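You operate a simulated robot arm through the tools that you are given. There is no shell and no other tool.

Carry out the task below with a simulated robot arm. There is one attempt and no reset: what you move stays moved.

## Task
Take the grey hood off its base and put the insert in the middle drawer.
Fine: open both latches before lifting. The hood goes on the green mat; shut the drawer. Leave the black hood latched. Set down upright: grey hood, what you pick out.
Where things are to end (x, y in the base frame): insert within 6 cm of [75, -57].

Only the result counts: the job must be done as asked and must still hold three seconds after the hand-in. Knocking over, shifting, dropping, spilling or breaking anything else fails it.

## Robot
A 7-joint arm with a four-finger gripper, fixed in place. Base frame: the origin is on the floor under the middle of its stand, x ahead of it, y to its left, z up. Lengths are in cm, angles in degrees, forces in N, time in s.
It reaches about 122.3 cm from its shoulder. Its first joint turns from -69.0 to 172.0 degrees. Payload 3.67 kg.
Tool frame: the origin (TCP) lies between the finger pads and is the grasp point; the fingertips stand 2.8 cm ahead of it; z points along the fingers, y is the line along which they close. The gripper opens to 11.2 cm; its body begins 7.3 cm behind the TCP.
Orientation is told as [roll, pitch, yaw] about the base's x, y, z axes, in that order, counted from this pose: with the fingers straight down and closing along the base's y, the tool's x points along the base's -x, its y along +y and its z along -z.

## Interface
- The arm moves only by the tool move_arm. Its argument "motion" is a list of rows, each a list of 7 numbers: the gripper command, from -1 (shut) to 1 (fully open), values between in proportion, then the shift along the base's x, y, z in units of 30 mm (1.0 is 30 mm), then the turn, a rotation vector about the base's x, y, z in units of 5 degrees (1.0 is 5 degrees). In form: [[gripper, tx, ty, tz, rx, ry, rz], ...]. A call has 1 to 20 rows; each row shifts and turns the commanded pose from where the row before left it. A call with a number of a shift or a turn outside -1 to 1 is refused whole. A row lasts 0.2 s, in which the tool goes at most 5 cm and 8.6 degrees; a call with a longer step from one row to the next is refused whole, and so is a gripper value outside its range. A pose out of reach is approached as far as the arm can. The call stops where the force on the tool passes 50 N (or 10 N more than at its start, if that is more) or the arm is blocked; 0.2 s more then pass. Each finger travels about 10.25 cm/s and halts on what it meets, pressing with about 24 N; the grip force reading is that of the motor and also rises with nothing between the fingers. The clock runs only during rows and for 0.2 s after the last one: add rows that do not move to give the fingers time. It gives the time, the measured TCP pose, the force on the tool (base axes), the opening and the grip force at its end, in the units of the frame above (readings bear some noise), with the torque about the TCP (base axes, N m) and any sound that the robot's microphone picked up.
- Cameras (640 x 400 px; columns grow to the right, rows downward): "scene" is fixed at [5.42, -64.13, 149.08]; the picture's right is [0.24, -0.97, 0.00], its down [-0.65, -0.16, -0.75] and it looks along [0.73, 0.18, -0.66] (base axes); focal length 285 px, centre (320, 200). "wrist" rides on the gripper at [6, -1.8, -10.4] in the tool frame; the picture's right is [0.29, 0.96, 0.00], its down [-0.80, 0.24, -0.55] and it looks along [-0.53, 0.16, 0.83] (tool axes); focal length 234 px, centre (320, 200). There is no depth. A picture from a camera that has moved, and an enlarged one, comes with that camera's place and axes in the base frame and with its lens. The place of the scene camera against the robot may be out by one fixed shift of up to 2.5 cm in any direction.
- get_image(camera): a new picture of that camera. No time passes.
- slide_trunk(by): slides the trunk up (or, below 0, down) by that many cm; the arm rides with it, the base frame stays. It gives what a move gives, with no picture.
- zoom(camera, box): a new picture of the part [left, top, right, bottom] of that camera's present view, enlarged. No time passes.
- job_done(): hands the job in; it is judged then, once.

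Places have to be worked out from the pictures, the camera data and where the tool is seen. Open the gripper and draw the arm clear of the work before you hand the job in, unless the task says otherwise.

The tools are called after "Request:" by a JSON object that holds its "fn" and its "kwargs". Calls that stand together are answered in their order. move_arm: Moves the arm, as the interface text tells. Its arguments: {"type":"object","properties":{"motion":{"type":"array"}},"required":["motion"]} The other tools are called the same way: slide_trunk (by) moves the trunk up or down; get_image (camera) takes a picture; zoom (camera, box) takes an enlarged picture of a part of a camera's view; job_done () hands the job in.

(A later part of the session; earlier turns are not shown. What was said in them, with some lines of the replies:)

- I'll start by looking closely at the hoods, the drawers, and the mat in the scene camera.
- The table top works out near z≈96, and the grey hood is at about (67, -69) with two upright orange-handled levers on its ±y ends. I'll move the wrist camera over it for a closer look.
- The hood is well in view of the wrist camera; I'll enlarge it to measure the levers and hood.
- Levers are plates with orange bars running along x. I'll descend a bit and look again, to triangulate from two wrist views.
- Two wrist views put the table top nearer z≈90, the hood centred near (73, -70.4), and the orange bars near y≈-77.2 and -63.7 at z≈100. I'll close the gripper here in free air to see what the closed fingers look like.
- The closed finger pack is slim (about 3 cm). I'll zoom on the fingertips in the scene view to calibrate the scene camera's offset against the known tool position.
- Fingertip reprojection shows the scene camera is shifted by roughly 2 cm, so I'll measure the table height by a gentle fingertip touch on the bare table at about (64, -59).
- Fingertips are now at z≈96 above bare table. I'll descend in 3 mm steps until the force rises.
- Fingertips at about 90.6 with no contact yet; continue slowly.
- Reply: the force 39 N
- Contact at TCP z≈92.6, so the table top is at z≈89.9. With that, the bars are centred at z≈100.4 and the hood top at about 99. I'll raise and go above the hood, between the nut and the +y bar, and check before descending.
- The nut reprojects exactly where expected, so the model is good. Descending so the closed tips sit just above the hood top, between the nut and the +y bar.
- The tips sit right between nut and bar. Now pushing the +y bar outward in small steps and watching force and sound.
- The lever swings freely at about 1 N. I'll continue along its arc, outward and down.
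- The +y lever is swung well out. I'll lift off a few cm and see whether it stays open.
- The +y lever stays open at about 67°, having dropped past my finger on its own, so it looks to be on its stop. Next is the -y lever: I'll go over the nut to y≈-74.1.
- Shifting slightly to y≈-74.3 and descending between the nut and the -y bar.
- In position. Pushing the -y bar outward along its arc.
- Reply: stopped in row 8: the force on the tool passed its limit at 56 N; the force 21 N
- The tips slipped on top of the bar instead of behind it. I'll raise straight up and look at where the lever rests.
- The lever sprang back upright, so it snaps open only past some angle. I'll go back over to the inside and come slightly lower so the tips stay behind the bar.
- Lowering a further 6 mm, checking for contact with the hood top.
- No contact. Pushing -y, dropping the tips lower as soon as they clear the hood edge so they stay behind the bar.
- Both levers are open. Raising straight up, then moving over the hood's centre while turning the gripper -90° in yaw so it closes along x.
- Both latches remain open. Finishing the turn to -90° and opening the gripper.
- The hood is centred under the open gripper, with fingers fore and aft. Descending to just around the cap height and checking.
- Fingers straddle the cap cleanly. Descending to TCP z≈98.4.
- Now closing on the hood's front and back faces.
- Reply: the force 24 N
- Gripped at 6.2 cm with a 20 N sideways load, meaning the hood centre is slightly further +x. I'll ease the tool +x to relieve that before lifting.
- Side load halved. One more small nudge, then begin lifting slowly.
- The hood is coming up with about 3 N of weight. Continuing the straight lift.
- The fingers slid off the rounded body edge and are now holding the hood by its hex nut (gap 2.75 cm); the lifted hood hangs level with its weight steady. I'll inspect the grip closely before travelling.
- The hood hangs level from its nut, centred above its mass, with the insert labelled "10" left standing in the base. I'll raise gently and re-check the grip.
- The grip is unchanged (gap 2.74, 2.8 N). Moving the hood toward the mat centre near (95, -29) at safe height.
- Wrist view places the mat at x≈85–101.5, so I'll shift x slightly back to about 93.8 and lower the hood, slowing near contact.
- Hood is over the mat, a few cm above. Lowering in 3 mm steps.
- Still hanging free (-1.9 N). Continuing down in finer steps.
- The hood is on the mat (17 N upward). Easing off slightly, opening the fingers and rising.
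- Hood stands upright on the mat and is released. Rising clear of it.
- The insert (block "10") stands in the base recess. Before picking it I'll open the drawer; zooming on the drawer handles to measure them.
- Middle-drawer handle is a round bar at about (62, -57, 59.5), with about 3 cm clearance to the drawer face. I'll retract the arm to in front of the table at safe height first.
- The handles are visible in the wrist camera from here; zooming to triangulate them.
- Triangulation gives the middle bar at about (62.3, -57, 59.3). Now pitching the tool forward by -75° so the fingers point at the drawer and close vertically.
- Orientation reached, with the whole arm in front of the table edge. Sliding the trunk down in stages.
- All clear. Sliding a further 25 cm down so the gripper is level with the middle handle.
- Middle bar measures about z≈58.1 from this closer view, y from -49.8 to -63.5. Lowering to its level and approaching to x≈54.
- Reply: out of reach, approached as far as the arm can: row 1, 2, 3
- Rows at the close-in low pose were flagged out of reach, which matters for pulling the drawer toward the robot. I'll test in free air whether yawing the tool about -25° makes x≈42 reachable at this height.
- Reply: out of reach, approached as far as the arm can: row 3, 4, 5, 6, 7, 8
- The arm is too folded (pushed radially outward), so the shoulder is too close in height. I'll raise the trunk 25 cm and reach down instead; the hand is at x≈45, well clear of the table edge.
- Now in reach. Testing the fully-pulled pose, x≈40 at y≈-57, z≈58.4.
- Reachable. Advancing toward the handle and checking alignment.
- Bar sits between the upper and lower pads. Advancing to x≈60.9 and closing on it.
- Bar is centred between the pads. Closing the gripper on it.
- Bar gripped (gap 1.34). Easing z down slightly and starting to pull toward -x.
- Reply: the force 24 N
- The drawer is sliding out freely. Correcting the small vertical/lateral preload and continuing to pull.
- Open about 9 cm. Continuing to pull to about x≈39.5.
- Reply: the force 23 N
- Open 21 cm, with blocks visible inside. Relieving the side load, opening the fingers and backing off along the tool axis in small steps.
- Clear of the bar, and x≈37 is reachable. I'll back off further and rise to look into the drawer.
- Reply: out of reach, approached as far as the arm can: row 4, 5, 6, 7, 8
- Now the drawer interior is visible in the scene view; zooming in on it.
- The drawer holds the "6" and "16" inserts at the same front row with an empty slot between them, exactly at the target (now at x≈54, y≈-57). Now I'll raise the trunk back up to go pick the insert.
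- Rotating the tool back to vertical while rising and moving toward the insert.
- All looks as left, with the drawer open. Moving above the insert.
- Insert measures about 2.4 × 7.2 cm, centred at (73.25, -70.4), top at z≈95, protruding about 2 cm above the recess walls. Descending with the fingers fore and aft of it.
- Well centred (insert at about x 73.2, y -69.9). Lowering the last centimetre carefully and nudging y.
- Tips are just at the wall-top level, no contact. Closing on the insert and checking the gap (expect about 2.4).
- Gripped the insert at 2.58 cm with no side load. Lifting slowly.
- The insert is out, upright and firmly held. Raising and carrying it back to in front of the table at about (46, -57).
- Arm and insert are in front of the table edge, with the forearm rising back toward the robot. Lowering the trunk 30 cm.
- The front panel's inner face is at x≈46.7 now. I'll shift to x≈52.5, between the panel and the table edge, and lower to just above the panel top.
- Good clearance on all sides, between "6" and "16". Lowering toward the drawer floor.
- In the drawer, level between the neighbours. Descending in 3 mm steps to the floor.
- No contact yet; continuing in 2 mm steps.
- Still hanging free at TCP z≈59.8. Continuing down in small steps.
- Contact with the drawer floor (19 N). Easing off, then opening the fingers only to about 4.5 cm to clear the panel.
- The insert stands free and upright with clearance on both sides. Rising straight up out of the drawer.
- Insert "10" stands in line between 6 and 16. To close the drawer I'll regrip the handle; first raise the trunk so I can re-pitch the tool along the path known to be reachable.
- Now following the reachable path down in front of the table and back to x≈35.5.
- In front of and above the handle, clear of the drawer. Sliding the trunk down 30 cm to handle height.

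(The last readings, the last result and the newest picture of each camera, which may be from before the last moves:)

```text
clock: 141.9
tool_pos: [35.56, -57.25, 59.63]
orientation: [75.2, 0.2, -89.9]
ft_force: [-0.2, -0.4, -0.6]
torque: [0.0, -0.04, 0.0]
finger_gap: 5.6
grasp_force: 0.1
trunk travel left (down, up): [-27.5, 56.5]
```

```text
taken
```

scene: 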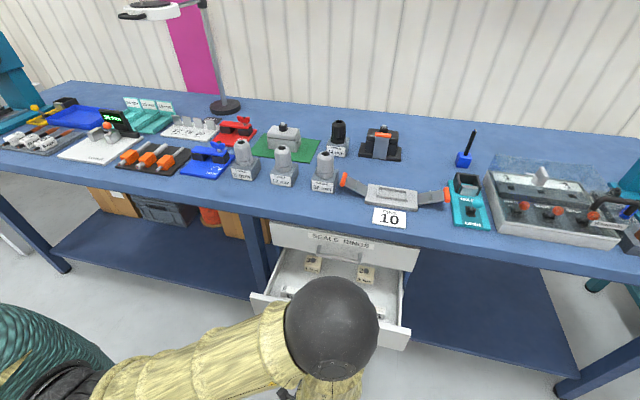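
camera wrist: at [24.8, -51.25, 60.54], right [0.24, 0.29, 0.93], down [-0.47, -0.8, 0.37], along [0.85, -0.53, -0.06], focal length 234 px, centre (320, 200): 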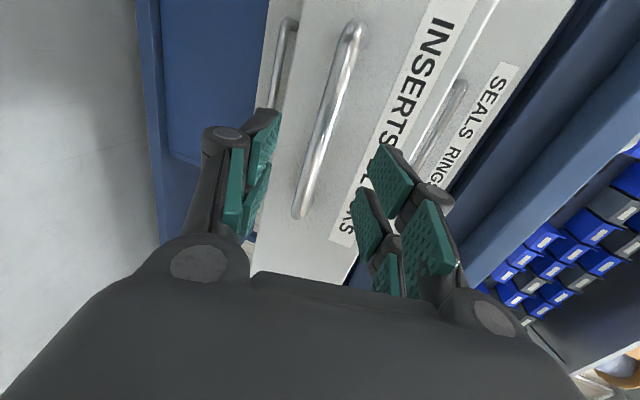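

Lined up with the handle. Advancing onto the bar (TCP to about x 39.75, z 58.35).

Request:
{"fn": "move_arm", "kwargs": {"motion": [[0, 0.2, 0.03, -0.2, 0, 0, 0], [0, 0.3, 0.03, -0.2, 0, 0, 0], [0, 0.4, 0, -0.03, 0, 0, 0], [0, 0.4, 0, 0, 0, 0, 0], [0, 0.1, 0, 0, 0, 0, 0], [0, 0, 0, 0, 0, 0, 0]]}}

Request:
{"fn": "get_image", "kwargs": {"camera": "wrist"}}

```text
clock: 143.3
tool_pos: [39.7, -56.9, 58.17]
orientation: [75.1, 0.1, -89.8]
ft_force: [0.5, -0.3, -0.5]
torque: [0.03, -0.01, 0.01]
finger_gap: 5.6
grasp_force: 0.0
trunk travel left (down, up): [-27.5, 56.5]
```

```text
taken
camera wrist: at [29.09, -51.09, 59.24], right [0.24, 0.29, 0.93], down [-0.47, -0.8, 0.37], along [0.85, -0.53, -0.06], focal length 234 px, centre (320, 200)
```

wrist: 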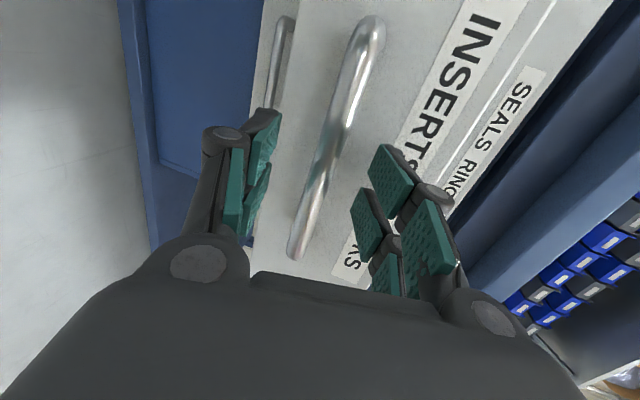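

Bar between the pads as before. Gripping it.

Request:
{"fn": "move_arm", "kwargs": {"motion": [[-0.4, 0, 0, 0.03, 0, 0, 0], [-0.8, 0, 0, 0, 0, 0, 0], [-1, 0, 0, 0, 0, 0, 0], [-1, 0, 0, 0, 0, 0, 0]]}}

```text
clock: 144.3
tool_pos: [39.73, -56.9, 58.44]
orientation: [75.1, 0.2, -89.8]
ft_force: [-1.7, 4.1, -10.7]
torque: [-0.46, 0.19, 0.07]
finger_gap: 1.35
grasp_force: 45.2
trunk travel left (down, up): [-27.5, 56.5]
```

Gripped. Pushing the drawer in slowly with gentle acceleration so the insert doesn't slide.

Request:
{"fn": "move_arm", "kwargs": {"motion": [[-1, 0.05, 0, -0.03, 0, 0, 0], [-1, 0.1, 0, 0, 0, 0, 0], [-1, 0.15, 0, 0, 0, 0, 0], [-1, 0.2, 0, 0, 0, 0, 0], [-1, 0.25, 0, 0, 0, 0, 0], [-1, 0.25, 0, 0, 0, 0, 0], [-1, 0.25, 0, 0, 0, 0, 0], [-1, 0.25, 0, 0, 0, 0, 0], [-1, 0.25, 0, 0, 0, 0, 0], [-1, 0.25, 0, 0, 0, 0, 0], [-1, 0.25, 0, 0, 0, 0, 0], [-1, 0.25, 0, 0, 0, 0, 0], [-1, 0.25, 0, 0, 0, 0, 0], [-1, 0.25, 0, 0, 0, 0, 0], [-1, 0.2, 0, 0, 0, 0, 0], [-1, 0.15, 0, 0, 0, 0, 0], [-1, 0.1, 0, 0, 0, 0, 0], [-1, 0, 0, 0, 0, 0, 0]]}}

Request:
{"fn": "get_image", "kwargs": {"camera": "scene"}}

```text
clock: 148.1
tool_pos: [49.99, -57.02, 58.34]
orientation: [75.1, 0.1, -89.8]
ft_force: [-0.7, 2.4, 10.7]
torque: [-0.2, -0.19, -0.15]
finger_gap: 1.34
grasp_force: 45.2
trunk travel left (down, up): [-27.5, 56.5]
```

```text
taken
```

scene: 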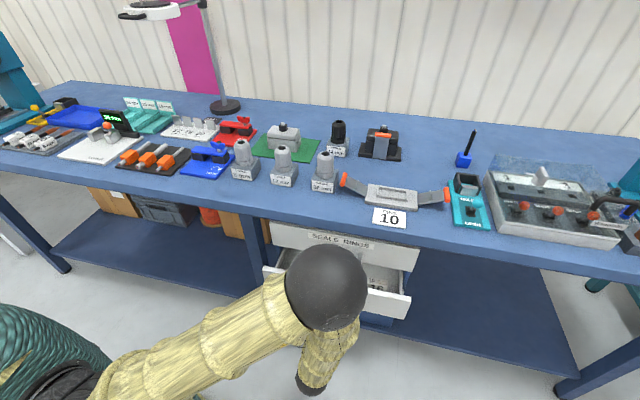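

Half closed. Continuing, slowing toward the end.

Request:
{"fn": "move_arm", "kwargs": {"motion": [[-1, 0.1, 0, 0.02, 0, 0, 0], [-1, 0.15, 0, 0, 0, 0, 0], [-1, 0.2, 0, 0, 0, 0, 0], [-1, 0.25, 0, 0, 0, 0, 0], [-1, 0.25, 0, 0, 0, 0, 0], [-1, 0.25, 0, 0, 0, 0, 0], [-1, 0.25, 0, 0, 0, 0, 0], [-1, 0.25, 0, 0, 0, 0, 0], [-1, 0.25, 0, 0, 0, 0, 0], [-1, 0.25, 0, 0, 0, 0, 0], [-1, 0.25, 0, 0, 0, 0, 0], [-1, 0.25, 0, 0, 0, 0, 0], [-1, 0.2, 0, 0, 0, 0, 0], [-1, 0.15, 0, 0, 0, 0, 0], [-1, 0.1, 0, 0, 0, 0, 0], [-1, 0.1, 0, 0, 0, 0, 0], [-1, 0.08, 0, 0, 0, 0, 0], [-1, 0, 0, 0, 0, 0, 0]]}}

Request:
{"fn": "get_image", "kwargs": {"camera": "wrist"}}

```text
clock: 151.9
tool_pos: [60.14, -56.93, 58.41]
orientation: [75.2, 0.1, -89.8]
ft_force: [3.7, 5.6, -6.7]
torque: [-0.23, 0.12, 0.42]
finger_gap: 1.35
grasp_force: 45.2
trunk travel left (down, up): [-27.5, 56.5]
```

```text
taken
camera wrist: at [49.38, -51.05, 59.29], right [0.24, 0.29, 0.93], down [-0.47, -0.8, 0.37], along [0.85, -0.53, -0.06], focal length 234 px, centre (320, 200)
```

wrist: 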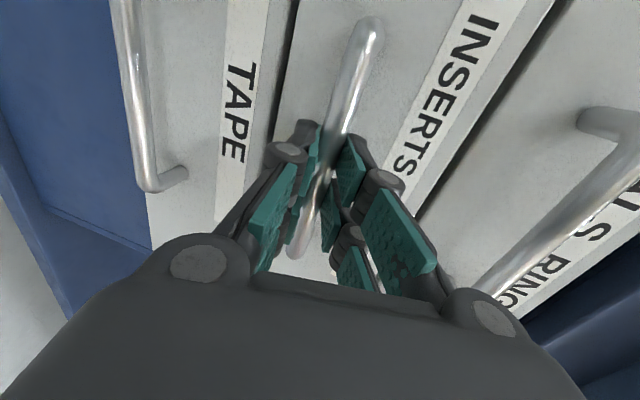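

Nearly shut. Pushing the last few millimetres until the reaction force rises.

Request:
{"fn": "move_arm", "kwargs": {"motion": [[-1, 0.07, 0, 0, 0, 0, 0], [-1, 0.07, 0, 0, 0, 0, 0], [-1, 0.07, 0, 0, 0, 0, 0], [-1, 0.07, 0, 0, 0, 0, 0], [-1, 0, 0, 0, 0, 0, 0]]}}

Request:
{"fn": "get_image", "kwargs": {"camera": "wrist"}}

```text
clock: 153.1
tool_pos: [60.62, -56.9, 58.34]
orientation: [75.0, 0.2, -89.8]
ft_force: [-28.0, 10.4, -2.3]
torque: [-0.19, 0.19, 1.0]
finger_gap: 1.36
grasp_force: 45.4
trunk travel left (down, up): [-27.5, 56.5]
```

```text
taken
camera wrist: at [49.96, -51.04, 59.3], right [0.25, 0.29, 0.93], down [-0.47, -0.8, 0.37], along [0.85, -0.53, -0.06], focal length 234 px, centre (320, 200)
```

wrist: 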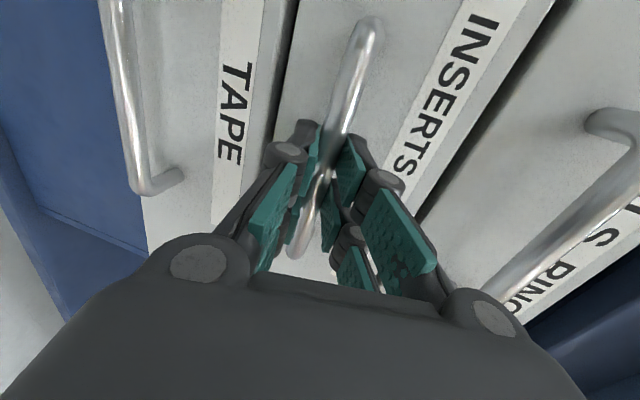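

28 N at x≈60.6 – the drawer is against its stop, at the same place where I first gripped it shut. Releasing while still pressing, then backing off along the tool axis.

Request:
{"fn": "move_arm", "kwargs": {"motion": [[-0.5, 0, 0, 0, 0, 0, 0], [0, 0, 0, 0, 0, 0, 0], [0, 0, 0, 0, 0, 0, 0], [0, -0.2, 0, 0.05, 0, 0, 0], [0, -0.4, 0, 0.1, 0, 0, 0], [0, -0.5, 0, 0.1, 0, 0, 0], [0, -0.6, 0, 0, 0, 0, 0], [0, -0.8, 0, 0, 0, 0, 0], [0, -0.8, 0, 0, 0, 0, 0], [0, -0.8, 0, 0, 0, 0, 0], [0, -0.8, 0, 0, 0, 0, 0], [0, 0, 0, 0, 0, 0, 0]]}}

Request:
{"fn": "get_image", "kwargs": {"camera": "wrist"}}

Request:
{"fn": "get_image", "kwargs": {"camera": "scene"}}

```text
clock: 155.7
tool_pos: [46.27, -57.06, 59.18]
orientation: [75.2, 0.1, -89.8]
ft_force: [-0.4, 0.1, 0.1]
torque: [0.0, 0.01, 0.03]
finger_gap: 5.6
grasp_force: 0.1
trunk travel left (down, up): [-27.5, 56.5]
```

```text
taken
camera wrist: at [35.58, -51.04, 60.08], right [0.24, 0.29, 0.93], down [-0.47, -0.8, 0.37], along [0.85, -0.53, -0.06], focal length 234 px, centre (320, 200)
```

wrist: 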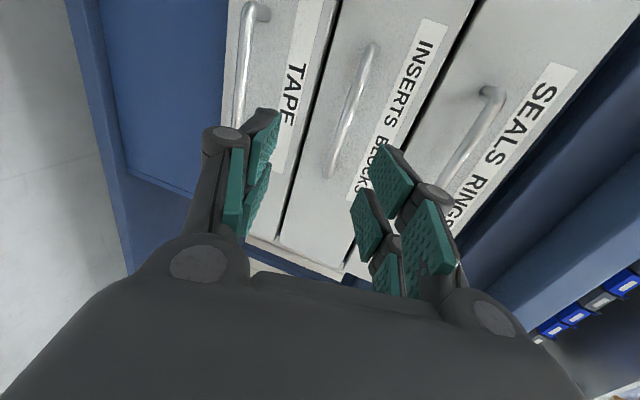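

```text
taken
```

scene: 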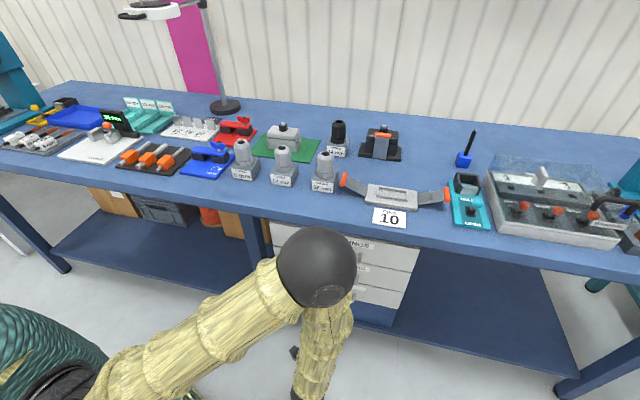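

The drawer is flush with its neighbours. Raising the trunk to withdraw the arm and inspect the full scene.

Request:
{"fn": "move_arm", "kwargs": {"motion": [[0, -0.5, 0, 0, 0, 0, 0], [0, -0.5, 0, 0, 0, 0, 0], [0, 0, 0, 0, 0, 0, 0]]}}

Request:
{"fn": "slide_trunk", "kwargs": {"by": 40}}

Request:
{"fn": "get_image", "kwargs": {"camera": "scene"}}

Request:
{"fn": "get_image", "kwargs": {"camera": "wrist"}}

```text
clock: 156.5
tool_pos: [43.32, -57.0, 59.1]
orientation: [75.1, 0.2, -89.8]
ft_force: [0.2, 0.4, 0.4]
torque: [-0.04, 0.02, 0.0]
finger_gap: 5.59
grasp_force: 0.1
trunk travel left (down, up): [-27.5, 56.5]
```

```text
clock: 160.3
tool_pos: [43.22, -56.93, 99.06]
orientation: [75.1, 0.1, -89.7]
ft_force: [-0.2, 0.4, 0.3]
torque: [0.0, 0.02, 0.04]
finger_gap: 5.61
grasp_force: 0.2
trunk travel left (down, up): [-67.5, 16.5]
```

```text
taken
```

scene: 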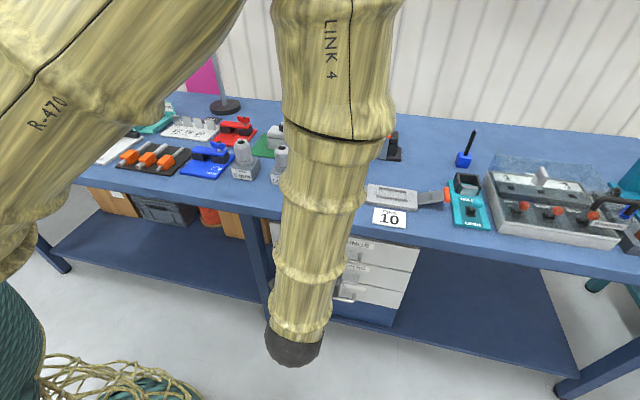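

```text
taken
camera wrist: at [32.56, -51.02, 100.03], right [0.24, 0.29, 0.93], down [-0.47, -0.8, 0.37], along [0.85, -0.53, -0.06], focal length 234 px, centre (320, 200)
```

wrist: 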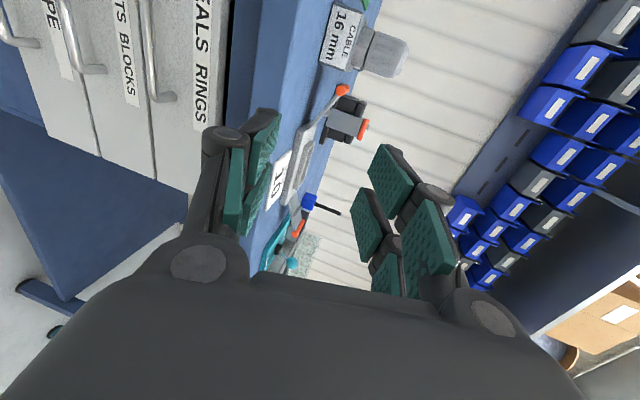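

I'll raise and return the tool to vertical near the starting pose, so the scene camera has a free view for a final check.

Request:
{"fn": "move_arm", "kwargs": {"motion": [[0, 0, 0, 0.7, 0, 0, 0], [0, 0, 0, 0.7, 0, 0, 0], [0, 0, 0, 0.7, 0, 0, 0], [0, 0, 0, 0.7, 0, 0, 0], [0, 0, 0.1, 0.7, 0, 1, 0], [0, 0, 0.1, 0.7, 0, 1, 0], [0, 0.1, 0.2, 0.7, 0, 1, 0], [0, 0.1, 0.2, 0.7, 0, 1, 0], [0, 0.1, 0.2, 0.6, 0, 1, 0], [0, 0.1, 0.2, 0.6, 0, 1, 0], [0, 0.1, 0.2, 0.6, 0, 1, 0], [0, 0.1, 0.2, 0.6, 0, 1, 0], [0, 0.1, 0.2, 0.5, 0, 1, 0], [0, 0.1, 0.2, 0.4, 0, 1, 0], [0, 0.1, 0.2, 0.3, 0, 1, 0], [0, 0.1, 0.2, 0, 0, 1, 0], [0, 0.1, 0.2, 0, 0, 1, 0], [0, 0.1, 0.2, 0, 0, 1, 0], [0, 0.1, 0.2, 0, 0, 1, 0], [0, 0, 0, 0, 0, 0, 0]]}}

Request:
{"fn": "get_image", "kwargs": {"camera": "scene"}}

Request:
{"fn": "get_image", "kwargs": {"camera": "wrist"}}

```text
clock: 164.5
tool_pos: [47.16, -48.86, 126.74]
orientation: [0.1, 0.2, -90.0]
ft_force: [0.3, 0.2, -0.3]
torque: [-0.01, -0.03, 0.01]
finger_gap: 5.6
grasp_force: 0.1
out of reach, approached as far as the arm can: row 6
trunk travel left (down, up): [-67.5, 16.5]
```

```text
taken
```

scene: 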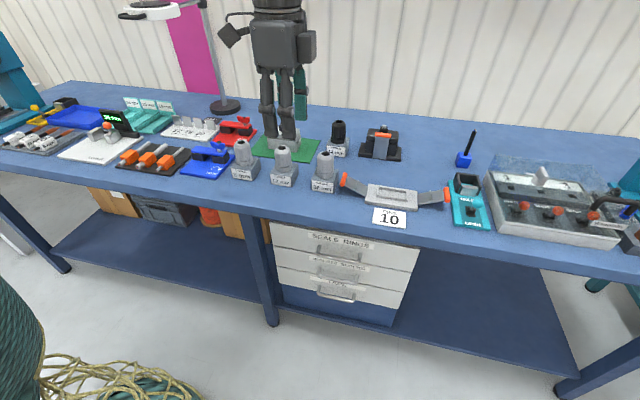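

```text
taken
camera wrist: at [45.27, -42.94, 137.19], right [0.96, 0.29, 0.0], down [0.24, -0.8, 0.55], along [0.16, -0.53, -0.83], focal length 234 px, centre (320, 200)
```

wrist: 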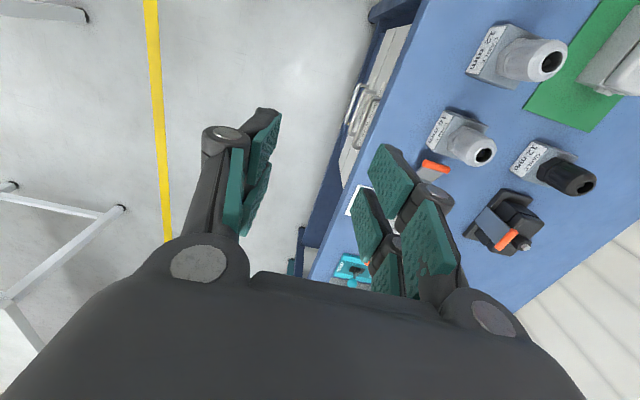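

Arm is clear. Opening the gripper fully and checking drawer front, hood on mat and latches in detail.

Request:
{"fn": "move_arm", "kwargs": {"motion": [[1, 0, -0.8, 0.5, 0, 0, 0], [1, 0, -0.8, 0.5, 0, 0, 0], [1, 0, -0.8, 0.5, 0, 0, 0], [1, 0, -0.8, 0.5, 0, 0, 0], [1, 0, 0, 0, 0, 0, 0]]}}

Request:
{"fn": "zoom", "kwargs": {"camera": "scene", "box": [260, 210, 430, 330]}}

Request:
{"fn": "zoom", "kwargs": {"camera": "scene", "box": [220, 110, 360, 200]}}

Request:
{"fn": "zoom", "kwargs": {"camera": "scene", "box": [320, 110, 480, 240]}}

```text
clock: 165.7
tool_pos: [47.27, -58.2, 132.74]
orientation: [0.1, 0.3, -90.0]
ft_force: [0.7, 1.1, 0.0]
torque: [-0.03, 0.03, 0.0]
finger_gap: 11.18
grasp_force: 0.0
trunk travel left (down, up): [-67.5, 16.5]
```

```text
3.33 times, centred on (345, 270) of scene
camera zoom: at [5.42, -64.13, 149.08], right [0.24, -0.97, 0.0], down [-0.65, -0.16, -0.75], along [0.73, 0.18, -0.66], focal length 950 px, centre (237, -33)
```

zoom: 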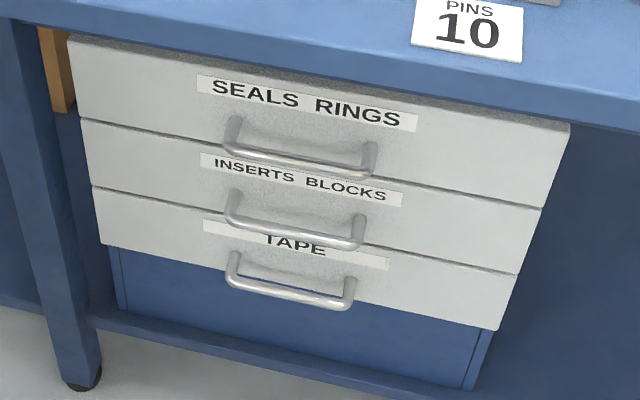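

```text
4.44 times, centred on (290, 155) of scene
camera zoom: at [5.42, -64.13, 149.08], right [0.24, -0.97, 0.0], down [-0.65, -0.16, -0.75], along [0.73, 0.18, -0.66], focal length 1266 px, centre (453, 400)
```

zoom: 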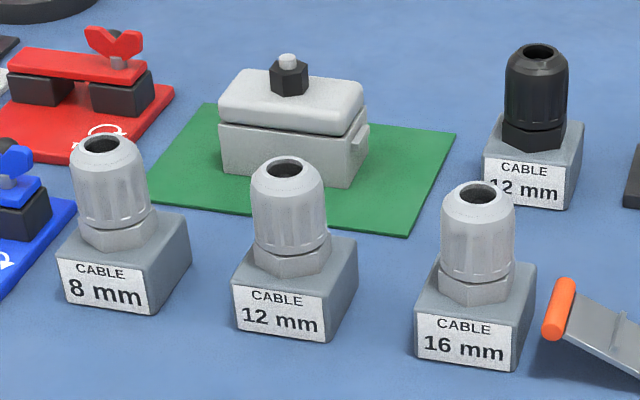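

```text
3.08 times, centred on (400, 175) of scene
camera zoom: at [5.42, -64.13, 149.08], right [0.24, -0.97, 0.0], down [-0.65, -0.16, -0.75], along [0.73, 0.18, -0.66], focal length 877 px, centre (74, 277)
```

zoom: 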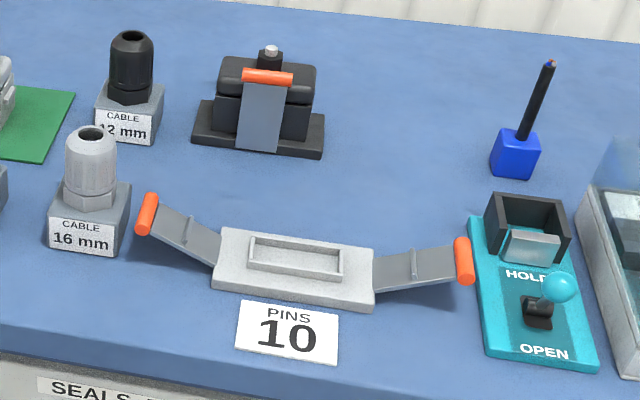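

The drawer matches the first picture, closed and flush. The grey hood stands upright on the green mat and both its latches are open. The black hood is still latched, neighbouring items look unmoved, and the insert should now be near (73.4, -57). The gripper is open and the arm is clear, so I'm handing in.

Request:
{"fn": "job_done", "kwargs": {}}

```text
The job is handed in.
```

I've handed the job in. The grey hood is off its base, and the number 10 insert is in the middle drawer with the drawer shut. I haven't had a result back from the judging yet.

- **Latches:** Both grey hood latches were open before I lifted. The second one sprang back on my first push and opened on the second try.
- **Grey hood:** It stands upright on the green mat, near the middle. During the lift the fingers slid off the hood's body and caught its top nut. It stayed level, so I carried it that way.
- **Insert:** I set it upright between the 6 and 16 inserts. With the drawer shut it should be at about (73.4, -57), roughly 1.6 cm from the target. That is worked out from how far the drawer moved, since I couldn't see inside once it was shut.
- **Drawer:** It is closed against its stop, flush with the drawers above and below.
- **Everything else:** The black hood is still latched. The final pictures show nothing knocked over or moved.

The gripper is open and the arm is clear of the bench.
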